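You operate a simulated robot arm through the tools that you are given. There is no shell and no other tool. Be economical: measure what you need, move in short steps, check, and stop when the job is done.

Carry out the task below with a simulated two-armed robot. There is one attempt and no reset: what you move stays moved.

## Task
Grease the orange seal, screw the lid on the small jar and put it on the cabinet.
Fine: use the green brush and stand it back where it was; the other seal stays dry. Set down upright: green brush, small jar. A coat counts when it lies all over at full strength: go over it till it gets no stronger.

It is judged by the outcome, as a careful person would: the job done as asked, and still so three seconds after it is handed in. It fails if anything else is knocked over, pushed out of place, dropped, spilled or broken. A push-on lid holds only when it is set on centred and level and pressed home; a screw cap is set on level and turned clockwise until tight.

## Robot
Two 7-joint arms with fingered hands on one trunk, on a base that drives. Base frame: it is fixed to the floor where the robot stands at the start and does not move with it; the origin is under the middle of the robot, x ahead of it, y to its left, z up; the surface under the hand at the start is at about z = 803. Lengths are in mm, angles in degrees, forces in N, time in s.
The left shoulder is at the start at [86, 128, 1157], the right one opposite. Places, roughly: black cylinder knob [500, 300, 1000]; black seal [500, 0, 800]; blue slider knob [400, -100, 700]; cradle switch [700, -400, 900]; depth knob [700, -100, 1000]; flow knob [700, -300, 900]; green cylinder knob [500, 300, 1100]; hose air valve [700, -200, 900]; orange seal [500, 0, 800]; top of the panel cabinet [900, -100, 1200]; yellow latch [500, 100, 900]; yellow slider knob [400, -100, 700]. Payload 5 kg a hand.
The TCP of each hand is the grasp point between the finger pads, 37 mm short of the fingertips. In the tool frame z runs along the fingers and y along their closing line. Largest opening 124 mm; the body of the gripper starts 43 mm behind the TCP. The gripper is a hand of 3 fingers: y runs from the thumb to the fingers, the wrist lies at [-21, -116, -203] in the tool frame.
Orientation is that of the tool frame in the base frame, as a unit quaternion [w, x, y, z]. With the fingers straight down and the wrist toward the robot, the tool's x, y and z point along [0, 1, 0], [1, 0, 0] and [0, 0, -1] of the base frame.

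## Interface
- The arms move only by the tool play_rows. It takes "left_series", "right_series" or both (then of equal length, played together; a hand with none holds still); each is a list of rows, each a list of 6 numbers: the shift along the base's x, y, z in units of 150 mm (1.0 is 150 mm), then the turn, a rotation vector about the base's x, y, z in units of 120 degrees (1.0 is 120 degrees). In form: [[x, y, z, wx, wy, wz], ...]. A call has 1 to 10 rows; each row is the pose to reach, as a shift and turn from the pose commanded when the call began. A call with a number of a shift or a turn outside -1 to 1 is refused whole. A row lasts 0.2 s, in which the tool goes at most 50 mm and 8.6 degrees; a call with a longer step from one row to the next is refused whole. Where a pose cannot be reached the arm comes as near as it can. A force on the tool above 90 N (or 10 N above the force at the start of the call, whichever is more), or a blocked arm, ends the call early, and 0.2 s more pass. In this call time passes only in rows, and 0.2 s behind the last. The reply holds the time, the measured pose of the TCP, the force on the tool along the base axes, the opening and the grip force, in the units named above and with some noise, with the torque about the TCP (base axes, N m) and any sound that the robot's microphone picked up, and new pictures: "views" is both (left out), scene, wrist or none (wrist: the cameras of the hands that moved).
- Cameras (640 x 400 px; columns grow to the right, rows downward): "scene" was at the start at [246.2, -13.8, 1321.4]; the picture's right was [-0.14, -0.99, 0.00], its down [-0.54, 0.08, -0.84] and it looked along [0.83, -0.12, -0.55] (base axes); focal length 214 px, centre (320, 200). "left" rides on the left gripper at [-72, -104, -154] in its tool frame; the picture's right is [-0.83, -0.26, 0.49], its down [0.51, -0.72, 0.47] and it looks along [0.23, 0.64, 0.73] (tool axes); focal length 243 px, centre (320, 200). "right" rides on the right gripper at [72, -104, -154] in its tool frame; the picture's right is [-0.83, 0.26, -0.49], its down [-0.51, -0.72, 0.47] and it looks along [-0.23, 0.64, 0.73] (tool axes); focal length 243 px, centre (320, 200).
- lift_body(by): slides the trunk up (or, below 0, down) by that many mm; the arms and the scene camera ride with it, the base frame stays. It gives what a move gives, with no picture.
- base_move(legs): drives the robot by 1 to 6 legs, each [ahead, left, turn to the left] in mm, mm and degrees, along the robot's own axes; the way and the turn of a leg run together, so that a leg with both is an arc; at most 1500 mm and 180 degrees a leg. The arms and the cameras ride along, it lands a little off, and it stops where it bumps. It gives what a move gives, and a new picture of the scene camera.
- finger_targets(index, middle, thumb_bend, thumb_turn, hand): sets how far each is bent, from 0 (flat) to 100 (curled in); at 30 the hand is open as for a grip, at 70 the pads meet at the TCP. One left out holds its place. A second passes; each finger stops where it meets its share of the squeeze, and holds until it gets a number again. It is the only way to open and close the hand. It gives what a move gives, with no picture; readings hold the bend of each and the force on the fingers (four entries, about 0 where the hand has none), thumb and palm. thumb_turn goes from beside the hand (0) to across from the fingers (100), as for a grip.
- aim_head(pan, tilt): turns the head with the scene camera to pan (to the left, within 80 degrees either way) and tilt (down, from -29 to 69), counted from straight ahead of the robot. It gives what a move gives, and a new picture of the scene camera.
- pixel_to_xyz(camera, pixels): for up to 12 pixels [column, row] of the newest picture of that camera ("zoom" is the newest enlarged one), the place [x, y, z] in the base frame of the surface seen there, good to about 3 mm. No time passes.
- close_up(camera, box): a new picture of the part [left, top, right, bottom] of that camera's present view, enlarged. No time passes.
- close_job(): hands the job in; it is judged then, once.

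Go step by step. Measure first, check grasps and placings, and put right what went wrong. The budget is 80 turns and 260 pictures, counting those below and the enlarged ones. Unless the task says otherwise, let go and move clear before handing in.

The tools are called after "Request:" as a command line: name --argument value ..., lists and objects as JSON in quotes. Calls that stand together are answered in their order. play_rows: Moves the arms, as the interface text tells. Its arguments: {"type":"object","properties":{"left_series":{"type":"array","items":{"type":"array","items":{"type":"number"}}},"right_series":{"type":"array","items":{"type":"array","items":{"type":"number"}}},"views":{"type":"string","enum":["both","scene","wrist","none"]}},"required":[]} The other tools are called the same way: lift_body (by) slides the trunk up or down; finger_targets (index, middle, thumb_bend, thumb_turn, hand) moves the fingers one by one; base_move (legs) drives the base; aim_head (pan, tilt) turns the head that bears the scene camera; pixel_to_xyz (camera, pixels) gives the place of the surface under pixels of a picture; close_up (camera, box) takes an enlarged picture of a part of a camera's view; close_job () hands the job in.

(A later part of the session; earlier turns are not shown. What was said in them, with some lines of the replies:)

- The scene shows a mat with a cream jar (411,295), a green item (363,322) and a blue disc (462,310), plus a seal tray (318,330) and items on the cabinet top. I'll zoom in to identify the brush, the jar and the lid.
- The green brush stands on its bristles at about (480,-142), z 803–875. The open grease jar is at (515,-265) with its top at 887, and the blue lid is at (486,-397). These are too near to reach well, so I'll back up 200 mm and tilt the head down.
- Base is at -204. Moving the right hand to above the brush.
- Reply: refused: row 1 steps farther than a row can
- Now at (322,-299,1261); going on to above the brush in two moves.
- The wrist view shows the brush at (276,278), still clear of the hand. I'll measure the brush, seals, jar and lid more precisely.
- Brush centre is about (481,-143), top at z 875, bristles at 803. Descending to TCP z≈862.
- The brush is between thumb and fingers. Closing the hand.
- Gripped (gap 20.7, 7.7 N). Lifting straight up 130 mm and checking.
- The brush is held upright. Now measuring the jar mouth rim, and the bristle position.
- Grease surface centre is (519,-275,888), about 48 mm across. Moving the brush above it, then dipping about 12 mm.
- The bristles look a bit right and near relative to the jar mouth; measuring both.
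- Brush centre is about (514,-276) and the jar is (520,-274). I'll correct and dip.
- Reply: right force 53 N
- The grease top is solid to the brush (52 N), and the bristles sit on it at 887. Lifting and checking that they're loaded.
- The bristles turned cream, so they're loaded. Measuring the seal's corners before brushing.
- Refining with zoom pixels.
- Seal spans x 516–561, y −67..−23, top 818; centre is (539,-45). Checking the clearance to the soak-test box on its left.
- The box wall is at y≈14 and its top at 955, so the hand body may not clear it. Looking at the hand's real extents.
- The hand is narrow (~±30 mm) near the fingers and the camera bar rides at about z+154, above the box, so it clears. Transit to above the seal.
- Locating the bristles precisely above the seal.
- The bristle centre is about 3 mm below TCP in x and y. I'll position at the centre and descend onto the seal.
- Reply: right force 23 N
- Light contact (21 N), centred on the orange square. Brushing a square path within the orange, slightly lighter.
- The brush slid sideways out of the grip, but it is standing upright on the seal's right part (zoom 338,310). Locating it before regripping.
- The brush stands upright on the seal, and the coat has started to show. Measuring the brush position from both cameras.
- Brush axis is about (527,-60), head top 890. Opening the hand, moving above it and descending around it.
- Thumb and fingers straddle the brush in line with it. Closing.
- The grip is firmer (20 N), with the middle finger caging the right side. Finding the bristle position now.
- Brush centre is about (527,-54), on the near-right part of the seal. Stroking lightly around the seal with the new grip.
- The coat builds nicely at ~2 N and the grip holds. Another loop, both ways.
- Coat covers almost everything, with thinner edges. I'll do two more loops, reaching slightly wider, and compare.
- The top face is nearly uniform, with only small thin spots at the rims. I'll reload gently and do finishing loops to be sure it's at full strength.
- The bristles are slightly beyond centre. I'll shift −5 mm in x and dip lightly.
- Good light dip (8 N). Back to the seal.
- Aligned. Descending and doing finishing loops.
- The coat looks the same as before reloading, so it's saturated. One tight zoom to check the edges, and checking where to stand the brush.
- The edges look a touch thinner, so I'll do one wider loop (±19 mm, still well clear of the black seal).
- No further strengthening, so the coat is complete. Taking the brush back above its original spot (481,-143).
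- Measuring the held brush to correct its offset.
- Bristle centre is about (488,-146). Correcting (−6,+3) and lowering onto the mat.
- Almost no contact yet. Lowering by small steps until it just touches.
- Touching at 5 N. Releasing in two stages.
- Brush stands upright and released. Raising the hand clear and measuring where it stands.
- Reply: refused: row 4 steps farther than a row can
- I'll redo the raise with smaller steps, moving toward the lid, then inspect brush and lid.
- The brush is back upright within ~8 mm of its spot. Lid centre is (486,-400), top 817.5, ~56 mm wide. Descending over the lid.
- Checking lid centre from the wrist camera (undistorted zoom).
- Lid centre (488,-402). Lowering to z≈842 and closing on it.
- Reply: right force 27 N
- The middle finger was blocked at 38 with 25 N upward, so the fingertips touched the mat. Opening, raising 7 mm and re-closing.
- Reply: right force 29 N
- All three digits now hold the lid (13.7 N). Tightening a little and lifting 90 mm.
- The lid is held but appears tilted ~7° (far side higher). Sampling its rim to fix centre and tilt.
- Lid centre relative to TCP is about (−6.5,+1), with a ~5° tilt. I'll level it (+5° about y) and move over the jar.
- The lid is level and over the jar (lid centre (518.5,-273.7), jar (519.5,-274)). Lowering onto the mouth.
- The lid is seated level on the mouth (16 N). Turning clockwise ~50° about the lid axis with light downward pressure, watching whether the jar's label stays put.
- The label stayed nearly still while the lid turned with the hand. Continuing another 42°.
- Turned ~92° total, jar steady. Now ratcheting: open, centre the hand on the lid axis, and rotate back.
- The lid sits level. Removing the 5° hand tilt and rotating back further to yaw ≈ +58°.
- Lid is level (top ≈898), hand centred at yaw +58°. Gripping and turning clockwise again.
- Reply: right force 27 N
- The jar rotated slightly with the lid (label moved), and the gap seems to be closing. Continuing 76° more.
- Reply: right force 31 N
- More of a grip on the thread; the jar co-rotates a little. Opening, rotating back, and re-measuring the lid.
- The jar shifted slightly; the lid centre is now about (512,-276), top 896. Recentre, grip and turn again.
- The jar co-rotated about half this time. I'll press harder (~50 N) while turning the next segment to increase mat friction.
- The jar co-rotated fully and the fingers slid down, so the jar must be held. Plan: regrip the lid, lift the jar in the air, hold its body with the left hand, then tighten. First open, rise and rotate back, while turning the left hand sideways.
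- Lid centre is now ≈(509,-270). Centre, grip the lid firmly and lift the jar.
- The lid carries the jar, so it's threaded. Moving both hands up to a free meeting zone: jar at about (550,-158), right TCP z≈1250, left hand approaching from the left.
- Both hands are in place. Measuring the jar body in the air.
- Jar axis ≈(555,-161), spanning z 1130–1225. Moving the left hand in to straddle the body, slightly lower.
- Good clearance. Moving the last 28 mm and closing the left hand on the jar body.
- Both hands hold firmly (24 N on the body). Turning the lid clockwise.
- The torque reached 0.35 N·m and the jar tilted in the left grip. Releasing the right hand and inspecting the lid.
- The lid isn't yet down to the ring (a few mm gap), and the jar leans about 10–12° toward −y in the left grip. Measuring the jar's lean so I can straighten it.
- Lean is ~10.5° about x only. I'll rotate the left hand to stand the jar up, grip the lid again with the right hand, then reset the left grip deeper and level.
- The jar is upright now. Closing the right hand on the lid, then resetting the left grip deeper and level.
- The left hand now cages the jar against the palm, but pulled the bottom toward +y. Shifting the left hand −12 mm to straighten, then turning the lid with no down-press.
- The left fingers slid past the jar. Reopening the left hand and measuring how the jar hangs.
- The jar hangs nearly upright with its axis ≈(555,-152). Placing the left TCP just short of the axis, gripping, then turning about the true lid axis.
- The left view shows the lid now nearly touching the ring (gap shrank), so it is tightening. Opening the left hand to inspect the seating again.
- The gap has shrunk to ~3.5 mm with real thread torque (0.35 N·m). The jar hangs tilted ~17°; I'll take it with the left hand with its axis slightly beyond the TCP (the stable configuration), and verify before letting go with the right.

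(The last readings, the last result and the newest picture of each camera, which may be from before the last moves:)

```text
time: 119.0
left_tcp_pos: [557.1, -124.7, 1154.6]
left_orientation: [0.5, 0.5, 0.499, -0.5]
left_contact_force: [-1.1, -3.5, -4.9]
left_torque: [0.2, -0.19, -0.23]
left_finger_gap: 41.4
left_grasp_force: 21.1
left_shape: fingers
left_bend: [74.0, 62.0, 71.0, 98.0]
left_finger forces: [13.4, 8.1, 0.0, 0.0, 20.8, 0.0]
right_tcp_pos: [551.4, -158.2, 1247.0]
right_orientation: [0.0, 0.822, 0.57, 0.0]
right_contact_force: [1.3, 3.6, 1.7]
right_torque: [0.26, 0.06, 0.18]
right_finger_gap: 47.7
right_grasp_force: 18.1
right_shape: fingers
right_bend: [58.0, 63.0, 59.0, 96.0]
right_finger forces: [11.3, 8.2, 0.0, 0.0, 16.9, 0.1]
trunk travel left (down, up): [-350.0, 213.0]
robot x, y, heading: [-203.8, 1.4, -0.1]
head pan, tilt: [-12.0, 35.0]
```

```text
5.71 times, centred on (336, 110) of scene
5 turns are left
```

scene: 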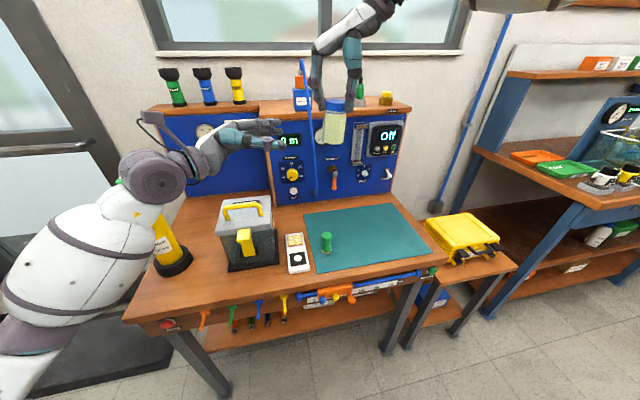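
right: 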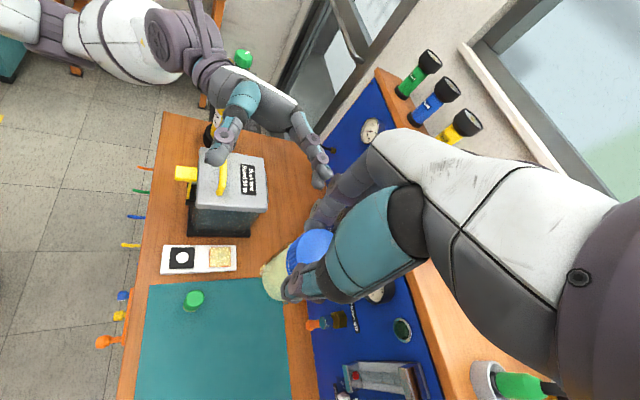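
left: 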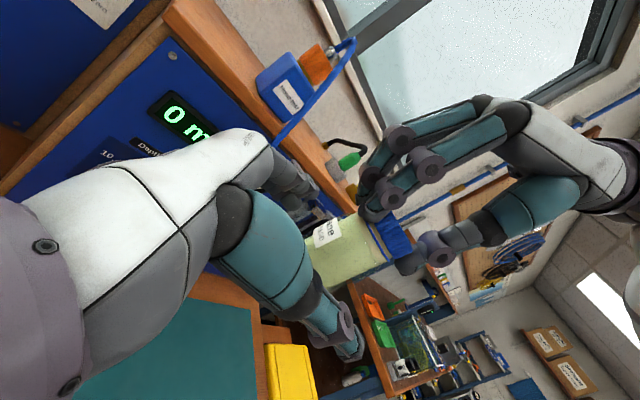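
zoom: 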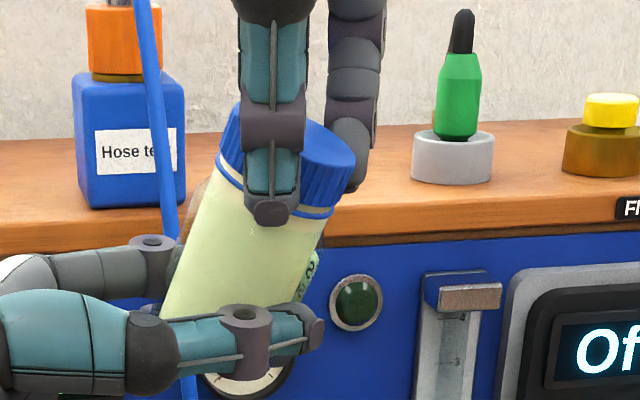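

Only 5 turns remain, so I'm finishing efficiently. In this batch I measure the cabinet top, do one last tightening turn about the jar's own axis, release the left hand and back it off. Then I raise the jar and level it with the right hand.

Request:
pixel_to_xyz --camera "zoom" --pixels '[[390, 150], [390, 170], [390, 200], [390, 140], [520, 170], [520, 190], [60, 180], [385, 215], [430, 200], [120, 208]]'

Request:
play_rows --right_series '[[-0.007, 0.002, 0, 0, 0.02, -0.067], [-0.015, 0.004, 0, 0, 0.041, -0.134], [-0.022, 0.008, 0, 0, 0.061, -0.2], [-0.03, 0.012, 0, 0, 0.081, -0.267], [-0.036, 0.015, 0, 0, 0.1, -0.333]]' --views "none"

Request:
finger_targets --hand "right" --index 90 --middle 90 --thumb_bend 90

Request:
finger_targets --hand "left" --index 30 --middle 30 --thumb_bend 30

Request:
play_rows --left_series '[[0, 0.25, 0, 0, 0, 0], [0, 0.55, 0, 0, 0, 0], [0, 0.85, 0, 0, 0, 0], [0, 1, 0, 0, 0, 0], [-0.2, 1, 0.1, 0, 0, 0]]' --right_series '[[0, 0, 0, 0, 0, 0], [0, 0, 0.1, -0.05, 0, 0], [0, 0, 0.3, -0.1, 0, 0], [0, 0, 0.5, -0.14, 0, 0], [0, 0, 0.67, -0.14, 0, 0]]' --views "both"

Request:
close_up --camera "scene" --box '[280, 50, 400, 125]'

Request:
pixel_to_xyz --camera "zoom" --pixels '[[250, 130], [260, 160], [255, 200], [270, 200], [280, 180], [240, 240], [250, 260], [300, 140], [230, 200], [310, 200], [330, 330], [400, 330]]'

```text
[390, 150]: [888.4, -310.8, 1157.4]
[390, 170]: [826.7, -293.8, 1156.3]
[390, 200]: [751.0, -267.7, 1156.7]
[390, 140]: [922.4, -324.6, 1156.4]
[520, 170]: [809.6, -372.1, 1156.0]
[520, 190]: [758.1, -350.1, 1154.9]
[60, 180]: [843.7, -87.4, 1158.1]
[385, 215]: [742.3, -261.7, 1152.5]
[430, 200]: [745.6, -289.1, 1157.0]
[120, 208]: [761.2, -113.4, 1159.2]
```

```text
time: 120.2
left_tcp_pos: [555.5, -124.8, 1155.8]
left_orientation: [0.5, 0.501, 0.499, -0.5]
left_contact_force: [-4.9, -8.7, -5.9]
left_torque: [0.44, -0.41, -0.22]
left_finger_gap: 33.7
left_grasp_force: 19.5
left_shape: fingers
left_bend: [75.0, 67.0, 74.0, 100.0]
left_finger forces: [14.2, 2.1, 0.1, 0.0, 22.4, 0.0]
right_tcp_pos: [532.1, -172.8, 1242.8]
right_orientation: [-0.061, 0.962, 0.252, -0.081]
right_contact_force: [4.4, 8.9, 3.8]
right_torque: [0.53, -0.1, 0.22]
right_finger_gap: 47.5
right_grasp_force: 13.2
right_shape: fingers
right_bend: [57.0, 72.0, 60.0, 97.0]
right_finger forces: [11.8, 0.0, 0.1, 0.0, 14.9, 0.0]
right hand out of reach, approached as far as the arm can: row 5
trunk travel left (down, up): [-350.0, 213.0]
robot x, y, heading: [-200.3, -1.4, -0.1]
head pan, tilt: [-12.0, 35.0]
```

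```text
time: 121.2
left_tcp_pos: [557.5, -123.9, 1155.0]
left_orientation: [0.5, 0.5, 0.5, -0.5]
left_contact_force: [0.8, 0.4, -3.6]
left_torque: [0.04, 0.09, 0.03]
left_finger_gap: 4.6
left_grasp_force: 1.6
left_shape: fingers
left_bend: [75.0, 68.0, 80.0, 98.0]
left_finger forces: [2.7, 0.1, 0.1, 0.0, 0.5, 0.0]
right_tcp_pos: [536.3, -173.0, 1239.5]
right_orientation: [-0.06, 0.962, 0.253, -0.083]
right_contact_force: [-0.7, 0.2, 1.2]
right_torque: [-0.03, 0.0, -0.01]
right_finger_gap: 8.2
right_grasp_force: 0.0
right_shape: fingers
right_bend: [55.0, 90.0, 86.0, 98.0]
right_finger forces: [0.0, 0.0, 0.1, 0.1, 0.0, 0.0]
trunk travel left (down, up): [-350.0, 213.0]
robot x, y, heading: [-203.4, -2.3, -0.1]
head pan, tilt: [-12.0, 35.0]
```

```text
time: 122.2
left_tcp_pos: [557.1, -124.1, 1155.4]
left_orientation: [0.5, 0.501, 0.499, -0.5]
left_contact_force: [-0.6, -0.3, -0.9]
left_torque: [0.0, -0.02, -0.04]
left_finger_gap: 128.3
left_grasp_force: 0.2
left_shape: fingers
left_bend: [30.0, 30.0, 30.0, 98.0]
left_finger forces: [0.1, 0.1, 0.0, 0.0, 0.0, 0.1]
right_tcp_pos: [535.7, -172.8, 1240.1]
right_orientation: [-0.059, 0.962, 0.254, -0.083]
right_contact_force: [1.0, 0.8, 0.1]
right_torque: [0.01, 0.01, -0.01]
right_finger_gap: 8.1
right_grasp_force: 0.1
right_shape: fingers
right_bend: [55.0, 90.0, 86.0, 98.0]
right_finger forces: [0.0, 0.1, 0.1, 0.0, 0.0, 0.0]
trunk travel left (down, up): [-350.0, 213.0]
robot x, y, heading: [-201.6, 0.8, -0.2]
head pan, tilt: [-12.0, 35.0]
```

```text
time: 123.5
left_tcp_pos: [524.2, 26.5, 1172.8]
left_orientation: [0.501, 0.5, 0.5, -0.499]
left_contact_force: [0.2, -0.1, 0.1]
left_torque: [-0.02, -0.02, 0.02]
left_finger_gap: 128.4
left_grasp_force: 0.0
left_shape: fingers
left_bend: [30.0, 30.0, 30.0, 98.0]
left_finger forces: [0.1, 0.0, 0.0, 0.1, 0.0, 0.1]
right_tcp_pos: [499.7, -255.9, 1277.8]
right_orientation: [0.082, 0.96, 0.238, -0.118]
right_contact_force: [0.1, -0.4, -0.1]
right_torque: [0.03, -0.01, 0.03]
right_finger_gap: 8.5
right_grasp_force: 0.1
right_shape: fingers
right_bend: [55.0, 90.0, 86.0, 98.0]
right_finger forces: [0.0, 0.0, 0.0, 0.0, 0.1, 0.0]
right hand out of reach, approached as far as the arm can: row 2, 3, 4, 5
trunk travel left (down, up): [-350.0, 213.0]
robot x, y, heading: [-202.8, 0.7, -0.2]
head pan, tilt: [-12.0, 35.0]
```

scene: 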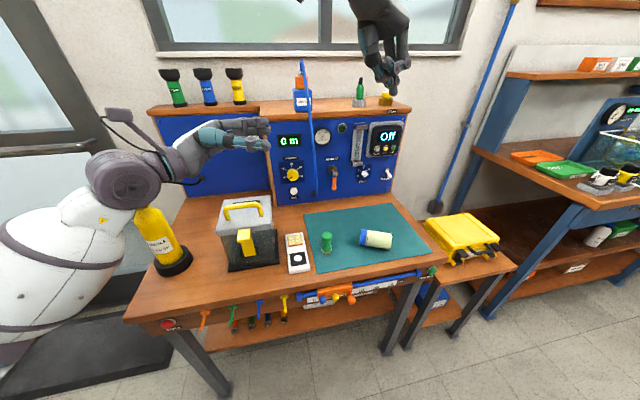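
right: 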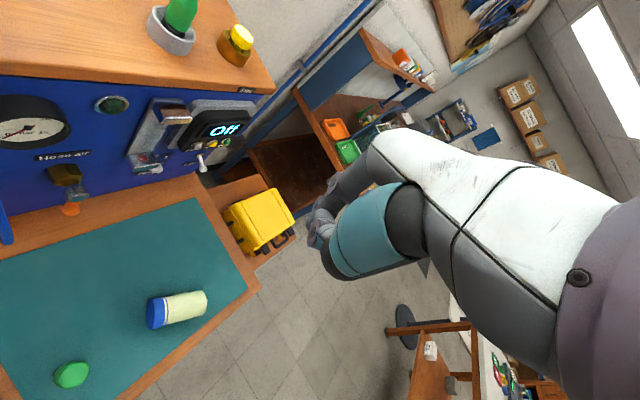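
left: 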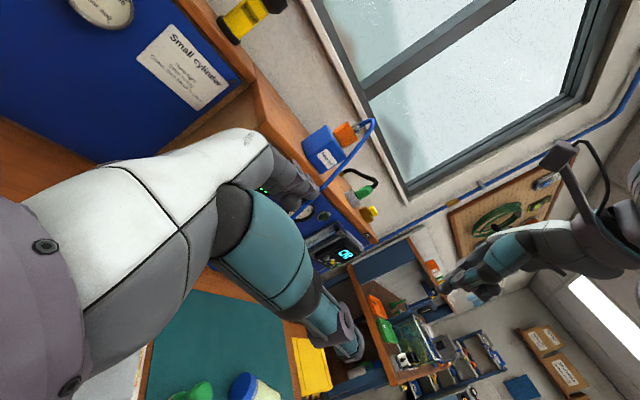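

```text
5.33 times, centred on (340, 88) of scene
```

zoom: 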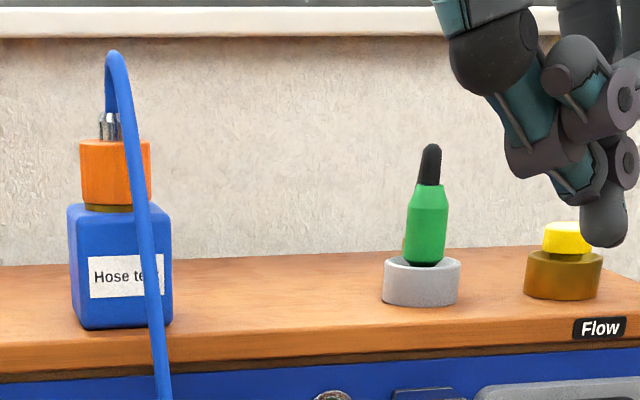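

```text
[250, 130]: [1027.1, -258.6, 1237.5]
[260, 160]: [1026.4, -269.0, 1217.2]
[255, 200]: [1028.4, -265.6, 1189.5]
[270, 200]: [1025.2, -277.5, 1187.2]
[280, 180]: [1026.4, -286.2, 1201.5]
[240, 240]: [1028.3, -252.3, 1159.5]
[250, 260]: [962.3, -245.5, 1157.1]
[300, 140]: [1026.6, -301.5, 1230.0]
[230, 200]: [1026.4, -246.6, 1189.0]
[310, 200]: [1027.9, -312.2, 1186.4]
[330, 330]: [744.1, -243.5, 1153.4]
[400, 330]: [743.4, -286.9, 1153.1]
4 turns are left
```

The jar slipped out during the last tightening and now lies on its side on the mat at about (375,239), with the lid still on. With 4 turns left I'll try to recover it: undo the right hand's last turns, open it, go above the jar and measure it.

Request:
pixel_to_xyz --camera "scene" --pixels '[[363, 236], [375, 235], [385, 237], [390, 240], [358, 238], [375, 230], [375, 245], [368, 238]]'

Request:
play_rows --right_series '[[0, 0, -0.17, 0.05, 0, 0], [0, 0, -0.37, 0.1, 0, 0], [0, 0, -0.67, 0.14, 0, 0]]' --views "none"

Request:
play_rows --right_series '[[0.007, -0.003, 0, 0, -0.02, 0.067], [0.015, -0.006, 0, 0, -0.041, 0.134], [0.022, -0.009, 0, 0, -0.061, 0.2], [0.03, -0.012, 0, 0, -0.081, 0.267], [0.036, -0.015, 0, 0, -0.1, 0.333]]' --views "none"

Request:
finger_targets --hand "right" --index 30 --middle 30 --thumb_bend 30

Request:
play_rows --right_series '[[-0.1, -0.2, -0.15, 0, 0, 0], [-0.2, -0.4, -0.3, 0, 0, 0], [-0.3, -0.6, -0.45, 0, 0, 0], [-0.4, -0.8, -0.6, 0, 0, 0], [-0.44, -0.88, -0.8, 0, 0, 0], [-0.44, -0.88, -1, 0, 0, 0]]' --views "wrist"

Request:
close_up --camera "scene" --box '[330, 210, 410, 260]'

```text
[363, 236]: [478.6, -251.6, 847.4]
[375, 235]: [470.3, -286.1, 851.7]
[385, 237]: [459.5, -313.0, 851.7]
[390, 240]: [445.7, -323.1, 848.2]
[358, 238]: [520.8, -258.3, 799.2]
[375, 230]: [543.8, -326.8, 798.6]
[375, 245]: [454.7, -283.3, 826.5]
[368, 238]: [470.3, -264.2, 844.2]
```

```text
time: 124.2
left_tcp_pos: [527.3, 23.9, 1171.8]
left_orientation: [0.501, 0.5, 0.499, -0.499]
left_contact_force: [0.6, -0.7, -0.8]
left_torque: [0.0, -0.01, -0.01]
left_finger_gap: 128.3
left_grasp_force: 0.1
left_shape: fingers
left_bend: [30.0, 30.0, 30.0, 98.0]
left_finger forces: [0.0, 0.0, 0.0, 0.0, 0.1, 0.0]
right_tcp_pos: [495.8, -257.6, 1178.3]
right_orientation: [-0.06, 0.962, 0.253, -0.084]
right_contact_force: [0.5, -0.1, -0.9]
right_torque: [-0.02, 0.02, -0.03]
right_finger_gap: 8.7
right_grasp_force: 0.0
right_shape: fingers
right_bend: [55.0, 90.0, 86.0, 98.0]
right_finger forces: [0.0, 0.0, 0.0, 0.0, 0.0, 0.1]
trunk travel left (down, up): [-350.0, 213.0]
robot x, y, heading: [-201.1, -2.6, -0.1]
head pan, tilt: [-12.0, 35.0]
```

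```text
time: 125.5
left_tcp_pos: [525.4, 24.6, 1171.2]
left_orientation: [0.5, 0.5, 0.5, -0.499]
left_contact_force: [0.4, -0.2, 0.2]
left_torque: [0.01, 0.01, -0.01]
left_finger_gap: 128.6
left_grasp_force: 0.0
left_shape: fingers
left_bend: [30.0, 30.0, 30.0, 98.0]
left_finger forces: [0.0, 0.0, 0.1, 0.1, 0.1, 0.0]
right_tcp_pos: [500.3, -259.2, 1179.2]
right_orientation: [-0.001, 0.821, 0.57, 0.001]
right_contact_force: [-0.4, -0.2, -0.4]
right_torque: [0.03, 0.0, 0.02]
right_finger_gap: 8.5
right_grasp_force: 0.1
right_shape: fingers
right_bend: [55.0, 90.0, 86.0, 98.0]
right_finger forces: [0.0, 0.0, 0.1, 0.1, 0.0, 0.0]
trunk travel left (down, up): [-350.0, 213.0]
robot x, y, heading: [-202.1, 3.0, 0.0]
head pan, tilt: [-12.0, 35.0]
```

```text
time: 126.5
left_tcp_pos: [525.9, 25.1, 1171.1]
left_orientation: [0.5, 0.501, 0.499, -0.5]
left_contact_force: [0.3, -0.6, 0.7]
left_torque: [0.01, 0.01, -0.01]
left_finger_gap: 128.5
left_grasp_force: 0.1
left_shape: fingers
left_bend: [30.0, 30.0, 30.0, 98.0]
left_finger forces: [0.1, 0.1, 0.0, 0.0, 0.0, 0.0]
right_tcp_pos: [501.4, -257.4, 1179.6]
right_orientation: [0.0, 0.821, 0.57, 0.0]
right_contact_force: [0.8, 0.4, 0.4]
right_torque: [-0.02, 0.04, 0.01]
right_finger_gap: 128.4
right_grasp_force: 0.0
right_shape: fingers
right_bend: [30.0, 30.0, 30.0, 98.0]
right_finger forces: [0.0, 0.1, 0.0, 0.0, 0.0, 0.0]
trunk travel left (down, up): [-350.0, 213.0]
robot x, y, heading: [-200.0, -1.9, -0.3]
head pan, tilt: [-12.0, 35.0]
```

```text
time: 127.8
left_tcp_pos: [526.8, 26.4, 1169.7]
left_orientation: [0.5, 0.5, 0.499, -0.5]
left_contact_force: [0.3, 0.1, 0.2]
left_torque: [-0.01, -0.01, 0.0]
left_finger_gap: 128.6
left_grasp_force: 0.1
left_shape: fingers
left_bend: [30.0, 30.0, 30.0, 98.0]
left_finger forces: [0.0, 0.1, 0.0, 0.0, 0.1, 0.0]
right_tcp_pos: [437.5, -391.1, 1032.0]
right_orientation: [0.0, 0.821, 0.57, 0.0]
right_contact_force: [0.2, -0.8, -0.2]
right_torque: [-0.02, 0.01, 0.01]
right_finger_gap: 128.6
right_grasp_force: 0.0
right_shape: fingers
right_bend: [30.0, 30.0, 30.0, 98.0]
right_finger forces: [0.0, 0.0, 0.1, 0.1, 0.0, 0.0]
trunk travel left (down, up): [-350.0, 213.0]
robot x, y, heading: [-203.6, -0.3, -0.0]
head pan, tilt: [-12.0, 35.0]
```

right: 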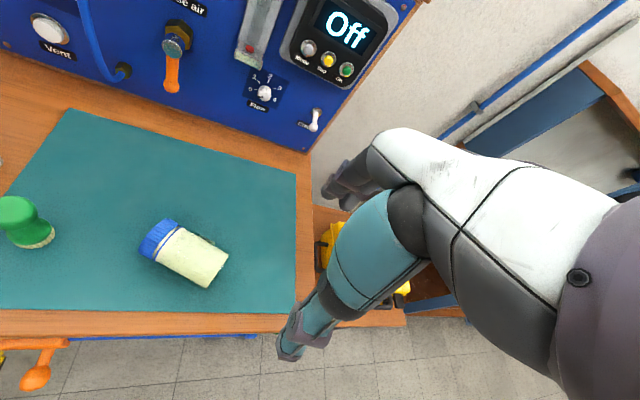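

```text
8.00 times, centred on (370, 235) of scene
3 turns are left
```

zoom: 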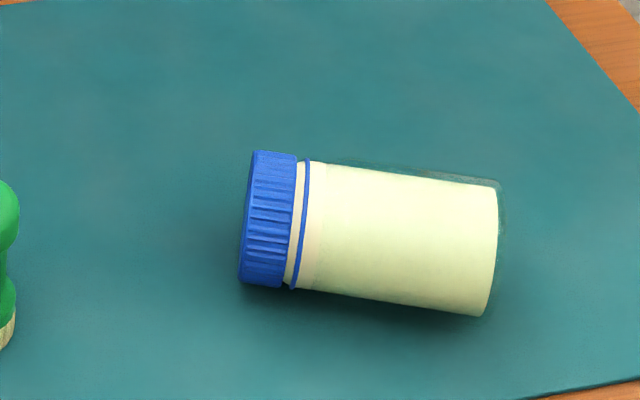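

The jar lies at about (472,-285) with its axis turned ~20°, lid toward +y, and the hand is already at yaw −20°. Picking it up across its body, lifting and rotating it upright.

Request:
play_rows --right_series '[[0.05, 0.2, -0.15, 0, 0, 0], [0.1, 0.4, -0.3, 0, 0, 0], [0.18, 0.6, -0.45, 0, 0, 0], [0.25, 0.707, -0.65, 0, 0, 0], [0.25, 0.707, -0.88, 0, 0, 0]]' --views "none"

Request:
play_rows --right_series '[[0, 0, -0.2, 0, 0, 0], [0, 0, -0.335, 0, 0, 0]]' --views "none"

Request:
finger_targets --hand "right" --index 88 --middle 88 --thumb_bend 88

Request:
play_rows --right_series '[[0, 0, 0.1, 0, 0, 0], [0, 0, 0.35, 0, 0, 0], [0, 0, 0.65, 0, 0, 0], [0, 0, 1, 0, 0, 0]]' --views "none"

Request:
play_rows --right_series '[[0, 0, 0.3, 0, 0, 0], [0, 0, 0.6, 0, 0, 0], [0, 0, 0.9, 0, 0, 0], [0, 0, 1, 0, 0, 0]]' --views "none"

Request:
play_rows --right_series '[[0, 0, 0, 0.066, -0.024, 0], [0, 0, 0.05, 0.132, -0.048, 0], [0, 0, 0.1, 0.197, -0.072, 0], [0, 0, 0.15, 0.263, -0.095, 0], [0, 0, 0.2, 0.329, -0.119, 0], [0, 0, 0.25, 0.395, -0.143, 0], [0, 0, 0.3, 0.461, -0.167, 0], [0, 0, 0.35, 0.526, -0.19, 0], [0, 0, 0.4, 0.592, -0.214, 0], [0, 0, 0.45, 0.658, -0.238, 0]]' --views "both"

Request:
close_up --camera "scene" --box '[300, 60, 440, 250]'

```text
time: 129.1
left_tcp_pos: [526.2, 23.5, 1170.4]
left_orientation: [0.5, 0.501, 0.5, -0.499]
left_contact_force: [0.0, 0.2, -0.5]
left_torque: [0.01, 0.02, 0.0]
left_finger_gap: 128.5
left_grasp_force: 0.1
left_shape: fingers
left_bend: [30.0, 30.0, 30.0, 98.0]
left_finger forces: [0.0, 0.0, 0.1, 0.0, 0.0, 0.1]
right_tcp_pos: [475.1, -286.7, 898.7]
right_orientation: [0.0, 0.822, 0.57, 0.0]
right_contact_force: [0.3, 0.0, -0.2]
right_torque: [0.05, 0.03, -0.03]
right_finger_gap: 128.2
right_grasp_force: 0.1
right_shape: fingers
right_bend: [30.0, 30.0, 30.0, 98.0]
right_finger forces: [0.1, 0.1, 0.1, 0.1, 0.1, 0.0]
trunk travel left (down, up): [-350.0, 213.0]
robot x, y, heading: [-199.9, -0.1, -0.2]
head pan, tilt: [-12.0, 35.0]
```

```text
time: 129.7
left_tcp_pos: [526.0, 25.4, 1170.4]
left_orientation: [0.5, 0.5, 0.5, -0.499]
left_contact_force: [0.0, -0.1, 0.8]
left_torque: [-0.01, 0.0, -0.03]
left_finger_gap: 128.4
left_grasp_force: 0.1
left_shape: fingers
left_bend: [30.0, 30.0, 30.0, 98.0]
left_finger forces: [0.1, 0.1, 0.2, 0.0, 0.0, 0.0]
right_tcp_pos: [472.4, -284.1, 848.5]
right_orientation: [0.0, 0.821, 0.57, 0.0]
right_contact_force: [0.4, -0.2, -0.8]
right_torque: [-0.03, 0.02, 0.0]
right_finger_gap: 128.3
right_grasp_force: 0.0
right_shape: fingers
right_bend: [30.0, 30.0, 30.0, 98.0]
right_finger forces: [0.0, 0.0, 0.1, 0.1, 0.0, 0.0]
trunk travel left (down, up): [-350.0, 213.0]
robot x, y, heading: [-201.8, 0.6, 0.1]
head pan, tilt: [-12.0, 35.0]
```

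```text
time: 130.7
left_tcp_pos: [525.7, 25.0, 1169.9]
left_orientation: [0.501, 0.5, 0.499, -0.5]
left_contact_force: [0.1, 0.2, -0.1]
left_torque: [0.0, 0.03, -0.01]
left_finger_gap: 128.5
left_grasp_force: 0.0
left_shape: fingers
left_bend: [30.0, 30.0, 30.0, 98.0]
left_finger forces: [0.1, 0.0, 0.0, 0.0, 0.0, 0.0]
right_tcp_pos: [474.0, -284.4, 848.6]
right_orientation: [0.0, 0.822, 0.57, 0.0]
right_contact_force: [1.3, -3.0, 1.2]
right_torque: [-0.1, -0.08, 0.0]
right_finger_gap: 50.8
right_grasp_force: 20.6
right_shape: fingers
right_bend: [56.0, 58.0, 58.0, 96.0]
right_finger forces: [10.6, 10.9, 0.0, 0.0, 19.9, 0.0]
trunk travel left (down, up): [-350.0, 213.0]
robot x, y, heading: [-202.6, -1.9, -0.4]
head pan, tilt: [-12.0, 35.0]
```

```text
refused: row 4 steps farther than a row can; nothing moved
```

```text
time: 131.7
left_tcp_pos: [525.3, 26.0, 1171.0]
left_orientation: [0.501, 0.5, 0.5, -0.5]
left_contact_force: [0.0, 0.1, 0.0]
left_torque: [0.01, 0.02, 0.0]
left_finger_gap: 128.6
left_grasp_force: 0.0
left_shape: fingers
left_bend: [30.0, 30.0, 30.0, 98.0]
left_finger forces: [0.1, 0.1, 0.1, 0.1, 0.0, 0.0]
right_tcp_pos: [470.8, -286.3, 999.9]
right_orientation: [0.0, 0.822, 0.57, 0.0]
right_contact_force: [-0.2, -0.6, -3.9]
right_torque: [-0.01, 0.01, 0.03]
right_finger_gap: 50.3
right_grasp_force: 20.3
right_shape: fingers
right_bend: [56.0, 58.0, 58.0, 96.0]
right_finger forces: [10.2, 9.9, 0.0, 0.0, 19.8, 0.0]
trunk travel left (down, up): [-350.0, 213.0]
robot x, y, heading: [-203.1, 0.8, -0.3]
head pan, tilt: [-12.0, 35.0]
```

```text
time: 134.1
left_tcp_pos: [528.0, 24.5, 1170.8]
left_orientation: [0.5, 0.5, 0.501, -0.5]
left_contact_force: [0.4, -0.8, 0.6]
left_torque: [0.03, 0.0, -0.01]
left_finger_gap: 128.6
left_grasp_force: 0.1
left_shape: fingers
left_bend: [30.0, 30.0, 30.0, 98.0]
left_finger forces: [0.0, 0.0, 0.0, 0.0, 0.0, 0.0]
right_tcp_pos: [481.2, -284.5, 1138.7]
right_orientation: [-0.343, 0.599, 0.461, 0.557]
right_contact_force: [0.7, 0.2, -4.5]
right_torque: [0.02, -0.03, 0.05]
right_finger_gap: 50.3
right_grasp_force: 18.7
right_shape: fingers
right_bend: [56.0, 58.0, 58.0, 96.0]
right_finger forces: [9.8, 9.5, 0.0, 0.1, 18.8, 0.0]
right hand out of reach, approached as far as the arm can: row 10
trunk travel left (down, up): [-350.0, 213.0]
robot x, y, heading: [-202.6, -0.3, -0.0]
head pan, tilt: [-12.0, 35.0]
stopped in row 10 (right hand): the arm was blocked; the commanded pose is now the measured one
```

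scene: 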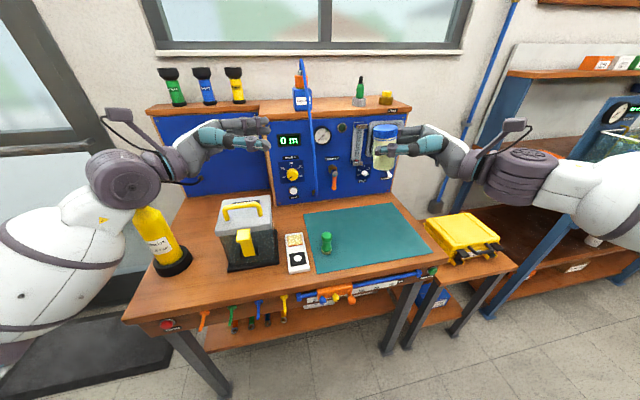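
right: 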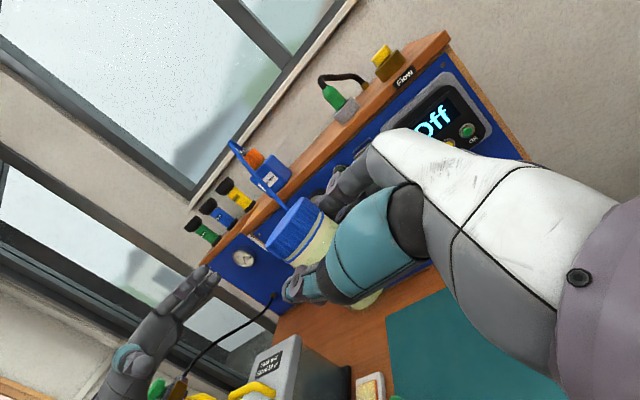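

```text
2.11 times, centred on (370, 155) of scene
2 turns are left
```

zoom: 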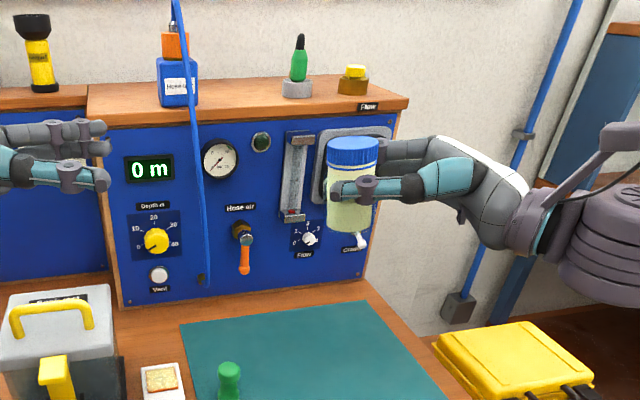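

The jar is back in the right hand, nearly upright, at (481,-284,1139). With one working turn left, I do the whole placement on the cabinet's free spot between the blue bottle and the green brush: raise, drive 100 mm ahead, turn, level, lower, release, withdraw.

Request:
play_rows --right_series '[[0, 0, 0.3, 0, 0, 0], [0, 0, 0.6, 0, 0, 0], [0, 0, 0.9, 0, 0, 0], [0, 0, 1, 0, 0, 0]]' --views "none"

Request:
base_move --legs '[[100, 0, 0]]'

Request:
play_rows --right_series '[[0.06, 0.09, 0, 0, 0, -0.07], [0.12, 0.18, 0, 0, 0, -0.14], [0.18, 0.27, 0, 0, 0, -0.21], [0.24, 0.36, 0, 0, 0, -0.28], [0.36, 0.45, 0, 0, 0, -0.35]]' --views "none"

Request:
play_rows --right_series '[[0, 0, 0, 0.037, -0.019, 0], [0, 0, 0, 0.074, -0.038, 0]]' --views "none"

Request:
play_rows --right_series '[[0.3, 0, 0, 0, 0, 0], [0.6, 0, 0, 0, 0, 0], [0.9, 0, 0, 0, 0, 0], [1, 0, 0, 0, 0, 0], [1, 0, -0.2, 0, 0, 0], [1, 0, -0.4, 0, 0, 0], [1, 0, -0.48, 0, 0, 0], [1, 0, -0.54, 0, 0, 0]]' --views "none"

Request:
finger_targets --hand "right" --index 47 --middle 47 --thumb_bend 47

Request:
play_rows --right_series '[[-0.12, -0.067, 0, 0, 0, 0], [-0.3, -0.167, 0, 0, 0, 0], [-0.5, -0.28, 0, 0, 0, 0], [-0.7, -0.39, 0, 0, 0, 0], [-0.9, -0.5, 0, 0, 0, 0]]' --views "scene"

```text
time: 135.1
left_tcp_pos: [523.3, 26.8, 1172.1]
left_orientation: [0.502, 0.501, 0.498, -0.499]
left_contact_force: [-0.7, -0.2, 0.0]
left_torque: [0.03, 0.01, 0.03]
left_finger_gap: 128.6
left_grasp_force: 0.0
left_shape: fingers
left_bend: [30.0, 30.0, 30.0, 98.0]
left_finger forces: [0.1, 0.0, 0.0, 0.0, 0.0, 0.1]
right_tcp_pos: [480.7, -280.7, 1289.7]
right_orientation: [-0.342, 0.598, 0.462, 0.558]
right_contact_force: [-0.1, -0.1, -2.2]
right_torque: [-0.01, 0.02, -0.02]
right_finger_gap: 50.1
right_grasp_force: 18.5
right_shape: fingers
right_bend: [56.0, 58.0, 58.0, 96.0]
right_finger forces: [9.4, 9.7, 0.1, 0.1, 18.5, 0.0]
trunk travel left (down, up): [-350.0, 213.0]
robot x, y, heading: [-205.1, -0.0, -0.1]
head pan, tilt: [-12.0, 35.0]
```

```text
time: 136.4
left_tcp_pos: [604.9, 30.9, 1173.8]
left_orientation: [0.502, 0.502, 0.499, -0.497]
left_contact_force: [1.2, 0.3, 0.5]
left_torque: [-0.03, 0.0, -0.02]
left_finger_gap: 128.6
left_grasp_force: 0.0
left_shape: fingers
left_bend: [30.0, 30.0, 30.0, 98.0]
left_finger forces: [0.0, 0.0, 0.0, 0.1, 0.1, 0.1]
right_tcp_pos: [571.5, -273.6, 1293.7]
right_orientation: [-0.346, 0.592, 0.467, 0.559]
right_contact_force: [0.9, -0.5, -2.9]
right_torque: [-0.02, 0.03, 0.0]
right_finger_gap: 50.2
right_grasp_force: 19.2
right_shape: fingers
right_bend: [56.0, 58.0, 58.0, 96.0]
right_finger forces: [9.3, 10.1, 0.0, 0.1, 18.8, 0.0]
trunk travel left (down, up): [-350.0, 213.0]
robot x, y, heading: [-107.3, 1.2, 0.7]
head pan, tilt: [-12.0, 35.0]
stopped in leg 1: the robot was blocked; the commanded pose is now the measured one
```

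scene: 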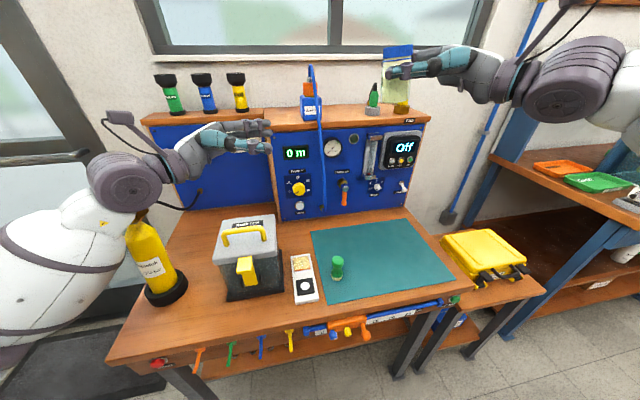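

```text
time: 137.6
left_tcp_pos: [606.2, 31.1, 1174.6]
left_orientation: [0.502, 0.503, 0.499, -0.497]
left_contact_force: [-0.1, 0.3, -0.1]
left_torque: [-0.01, -0.02, -0.02]
left_finger_gap: 128.6
left_grasp_force: 0.1
left_shape: fingers
left_bend: [30.0, 30.0, 30.0, 98.0]
left_finger forces: [0.1, 0.0, 0.0, 0.1, 0.1, 0.0]
right_tcp_pos: [623.6, -209.9, 1296.8]
right_orientation: [-0.123, 0.719, 0.22, 0.647]
right_contact_force: [0.3, 0.9, -2.2]
right_torque: [-0.04, 0.06, 0.01]
right_finger_gap: 49.9
right_grasp_force: 18.3
right_shape: fingers
right_bend: [56.0, 58.0, 58.0, 96.0]
right_finger forces: [9.2, 9.6, 0.0, 0.0, 18.2, 0.1]
trunk travel left (down, up): [-350.0, 213.0]
robot x, y, heading: [-105.7, -0.3, 0.7]
head pan, tilt: [-12.0, 35.0]
```

```text
time: 138.2
left_tcp_pos: [605.1, 28.7, 1174.7]
left_orientation: [0.502, 0.502, 0.498, -0.497]
left_contact_force: [-1.0, -0.4, -0.1]
left_torque: [0.01, 0.01, 0.01]
left_finger_gap: 128.6
left_grasp_force: 0.0
left_shape: fingers
left_bend: [30.0, 30.0, 30.0, 98.0]
left_finger forces: [0.0, 0.1, 0.1, 0.0, 0.1, 0.0]
right_tcp_pos: [622.2, -208.9, 1296.3]
right_orientation: [-0.169, 0.681, 0.174, 0.691]
right_contact_force: [-0.1, -0.1, -2.0]
right_torque: [-0.03, 0.07, -0.02]
right_finger_gap: 49.8
right_grasp_force: 17.9
right_shape: fingers
right_bend: [56.0, 58.0, 58.0, 96.0]
right_finger forces: [9.2, 9.5, 0.0, 0.1, 18.0, 0.1]
trunk travel left (down, up): [-350.0, 213.0]
robot x, y, heading: [-105.7, -0.1, 0.6]
head pan, tilt: [-12.0, 35.0]
```

```text
time: 140.0
left_tcp_pos: [604.6, 29.0, 1173.1]
left_orientation: [0.502, 0.503, 0.498, -0.497]
left_contact_force: [0.7, -0.7, 0.7]
left_torque: [0.01, 0.0, 0.0]
left_finger_gap: 128.8
left_grasp_force: 0.0
left_shape: fingers
left_bend: [30.0, 30.0, 30.0, 98.0]
left_finger forces: [0.1, 0.0, 0.1, 0.0, 0.1, 0.1]
right_tcp_pos: [775.3, -208.9, 1217.2]
right_orientation: [-0.17, 0.68, 0.176, 0.691]
right_contact_force: [0.1, 0.1, -3.1]
right_torque: [-0.04, 0.04, 0.03]
right_finger_gap: 49.8
right_grasp_force: 18.6
right_shape: fingers
right_bend: [56.0, 58.0, 58.0, 96.0]
right_finger forces: [9.2, 9.9, 0.0, 0.0, 17.9, 0.0]
trunk travel left (down, up): [-350.0, 213.0]
robot x, y, heading: [-105.4, 0.9, 0.5]
head pan, tilt: [-12.0, 35.0]
```

```text
time: 141.0
left_tcp_pos: [604.6, 29.0, 1174.0]
left_orientation: [0.502, 0.503, 0.498, -0.497]
left_contact_force: [-0.4, 0.4, -0.1]
left_torque: [-0.02, 0.0, 0.0]
left_finger_gap: 128.8
left_grasp_force: 0.1
left_shape: fingers
left_bend: [30.0, 30.0, 30.0, 98.0]
left_finger forces: [0.0, 0.0, 0.0, 0.0, 0.0, 0.0]
right_tcp_pos: [775.6, -209.6, 1215.9]
right_orientation: [-0.169, 0.681, 0.175, 0.69]
right_contact_force: [-0.1, -0.9, -0.3]
right_torque: [0.03, -0.05, 0.02]
right_finger_gap: 76.1
right_grasp_force: 0.0
right_shape: fingers
right_bend: [47.0, 47.0, 47.0, 97.0]
right_finger forces: [0.1, 0.1, 0.0, 0.1, 1.2, 0.1]
trunk travel left (down, up): [-350.0, 213.0]
robot x, y, heading: [-108.0, -0.6, 0.4]
head pan, tilt: [-12.0, 35.0]
```

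```text
time: 142.2
left_tcp_pos: [605.8, 29.6, 1174.2]
left_orientation: [0.502, 0.503, 0.498, -0.497]
left_contact_force: [0.1, -0.5, 0.7]
left_torque: [0.03, -0.03, -0.01]
left_finger_gap: 128.6
left_grasp_force: 0.1
left_shape: fingers
left_bend: [30.0, 30.0, 30.0, 98.0]
left_finger forces: [0.0, 0.0, 0.0, 0.1, 0.0, 0.1]
right_tcp_pos: [641.5, -283.8, 1216.5]
right_orientation: [-0.167, 0.682, 0.176, 0.689]
right_contact_force: [0.3, -0.1, 0.3]
right_torque: [-0.01, 0.01, 0.02]
right_finger_gap: 76.7
right_grasp_force: 0.2
right_shape: fingers
right_bend: [47.0, 47.0, 47.0, 97.0]
right_finger forces: [0.0, 0.0, 0.0, 0.0, 0.0, 0.1]
trunk travel left (down, up): [-350.0, 213.0]
robot x, y, heading: [-105.0, -0.4, 0.5]
head pan, tilt: [-12.0, 35.0]
1 turns are left
```

scene: 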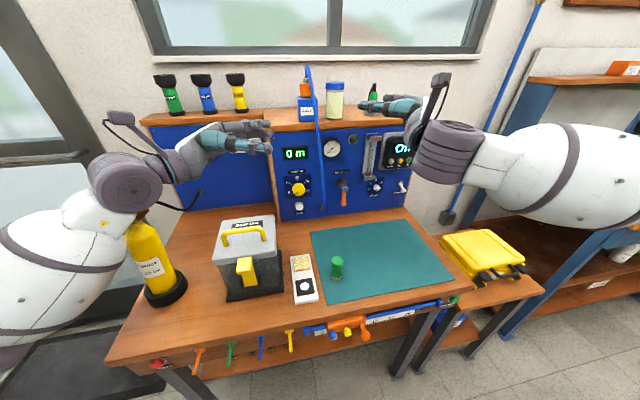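

The scene shows the jar standing upright on the cabinet at (335,100) with its lid on, both hands clear, and the green brush upright on the mat at (337,267). Handing in: the orange seal is greased all over and the black one left dry, and the brush stands about 8 mm from its old spot. The lid was screwed on against real resistance, but I couldn't confirm it is fully tight, and the jar fell onto the mat once along the way.

Request:
close_job

```text
The job is handed in.
```

I handed the job in with the jar on the cabinet, but two things fell short: the jar fell onto the mat once, and I can't confirm its lid is fully tight.

- **Seal:** the orange seal is greased all over. Reloading the brush and going over it again made the coat no stronger. The black seal stayed dry.
- **Green brush:** it stands upright on the mat, about 8 mm from where it was.
- **Lid:** it is screwed on level and met real resistance. When I last looked closely, a gap of about 3.5 mm to the jar's ring was still showing.
- **Jar:** it slipped out of both hands while I was tightening the lid and landed on its side on the mat. The lid stayed on and I saw no spill or breakage. I picked it up and set it upright on the cabinet between the blue bottle and the green bottle in its grey cup. I checked that only in the last wide picture.
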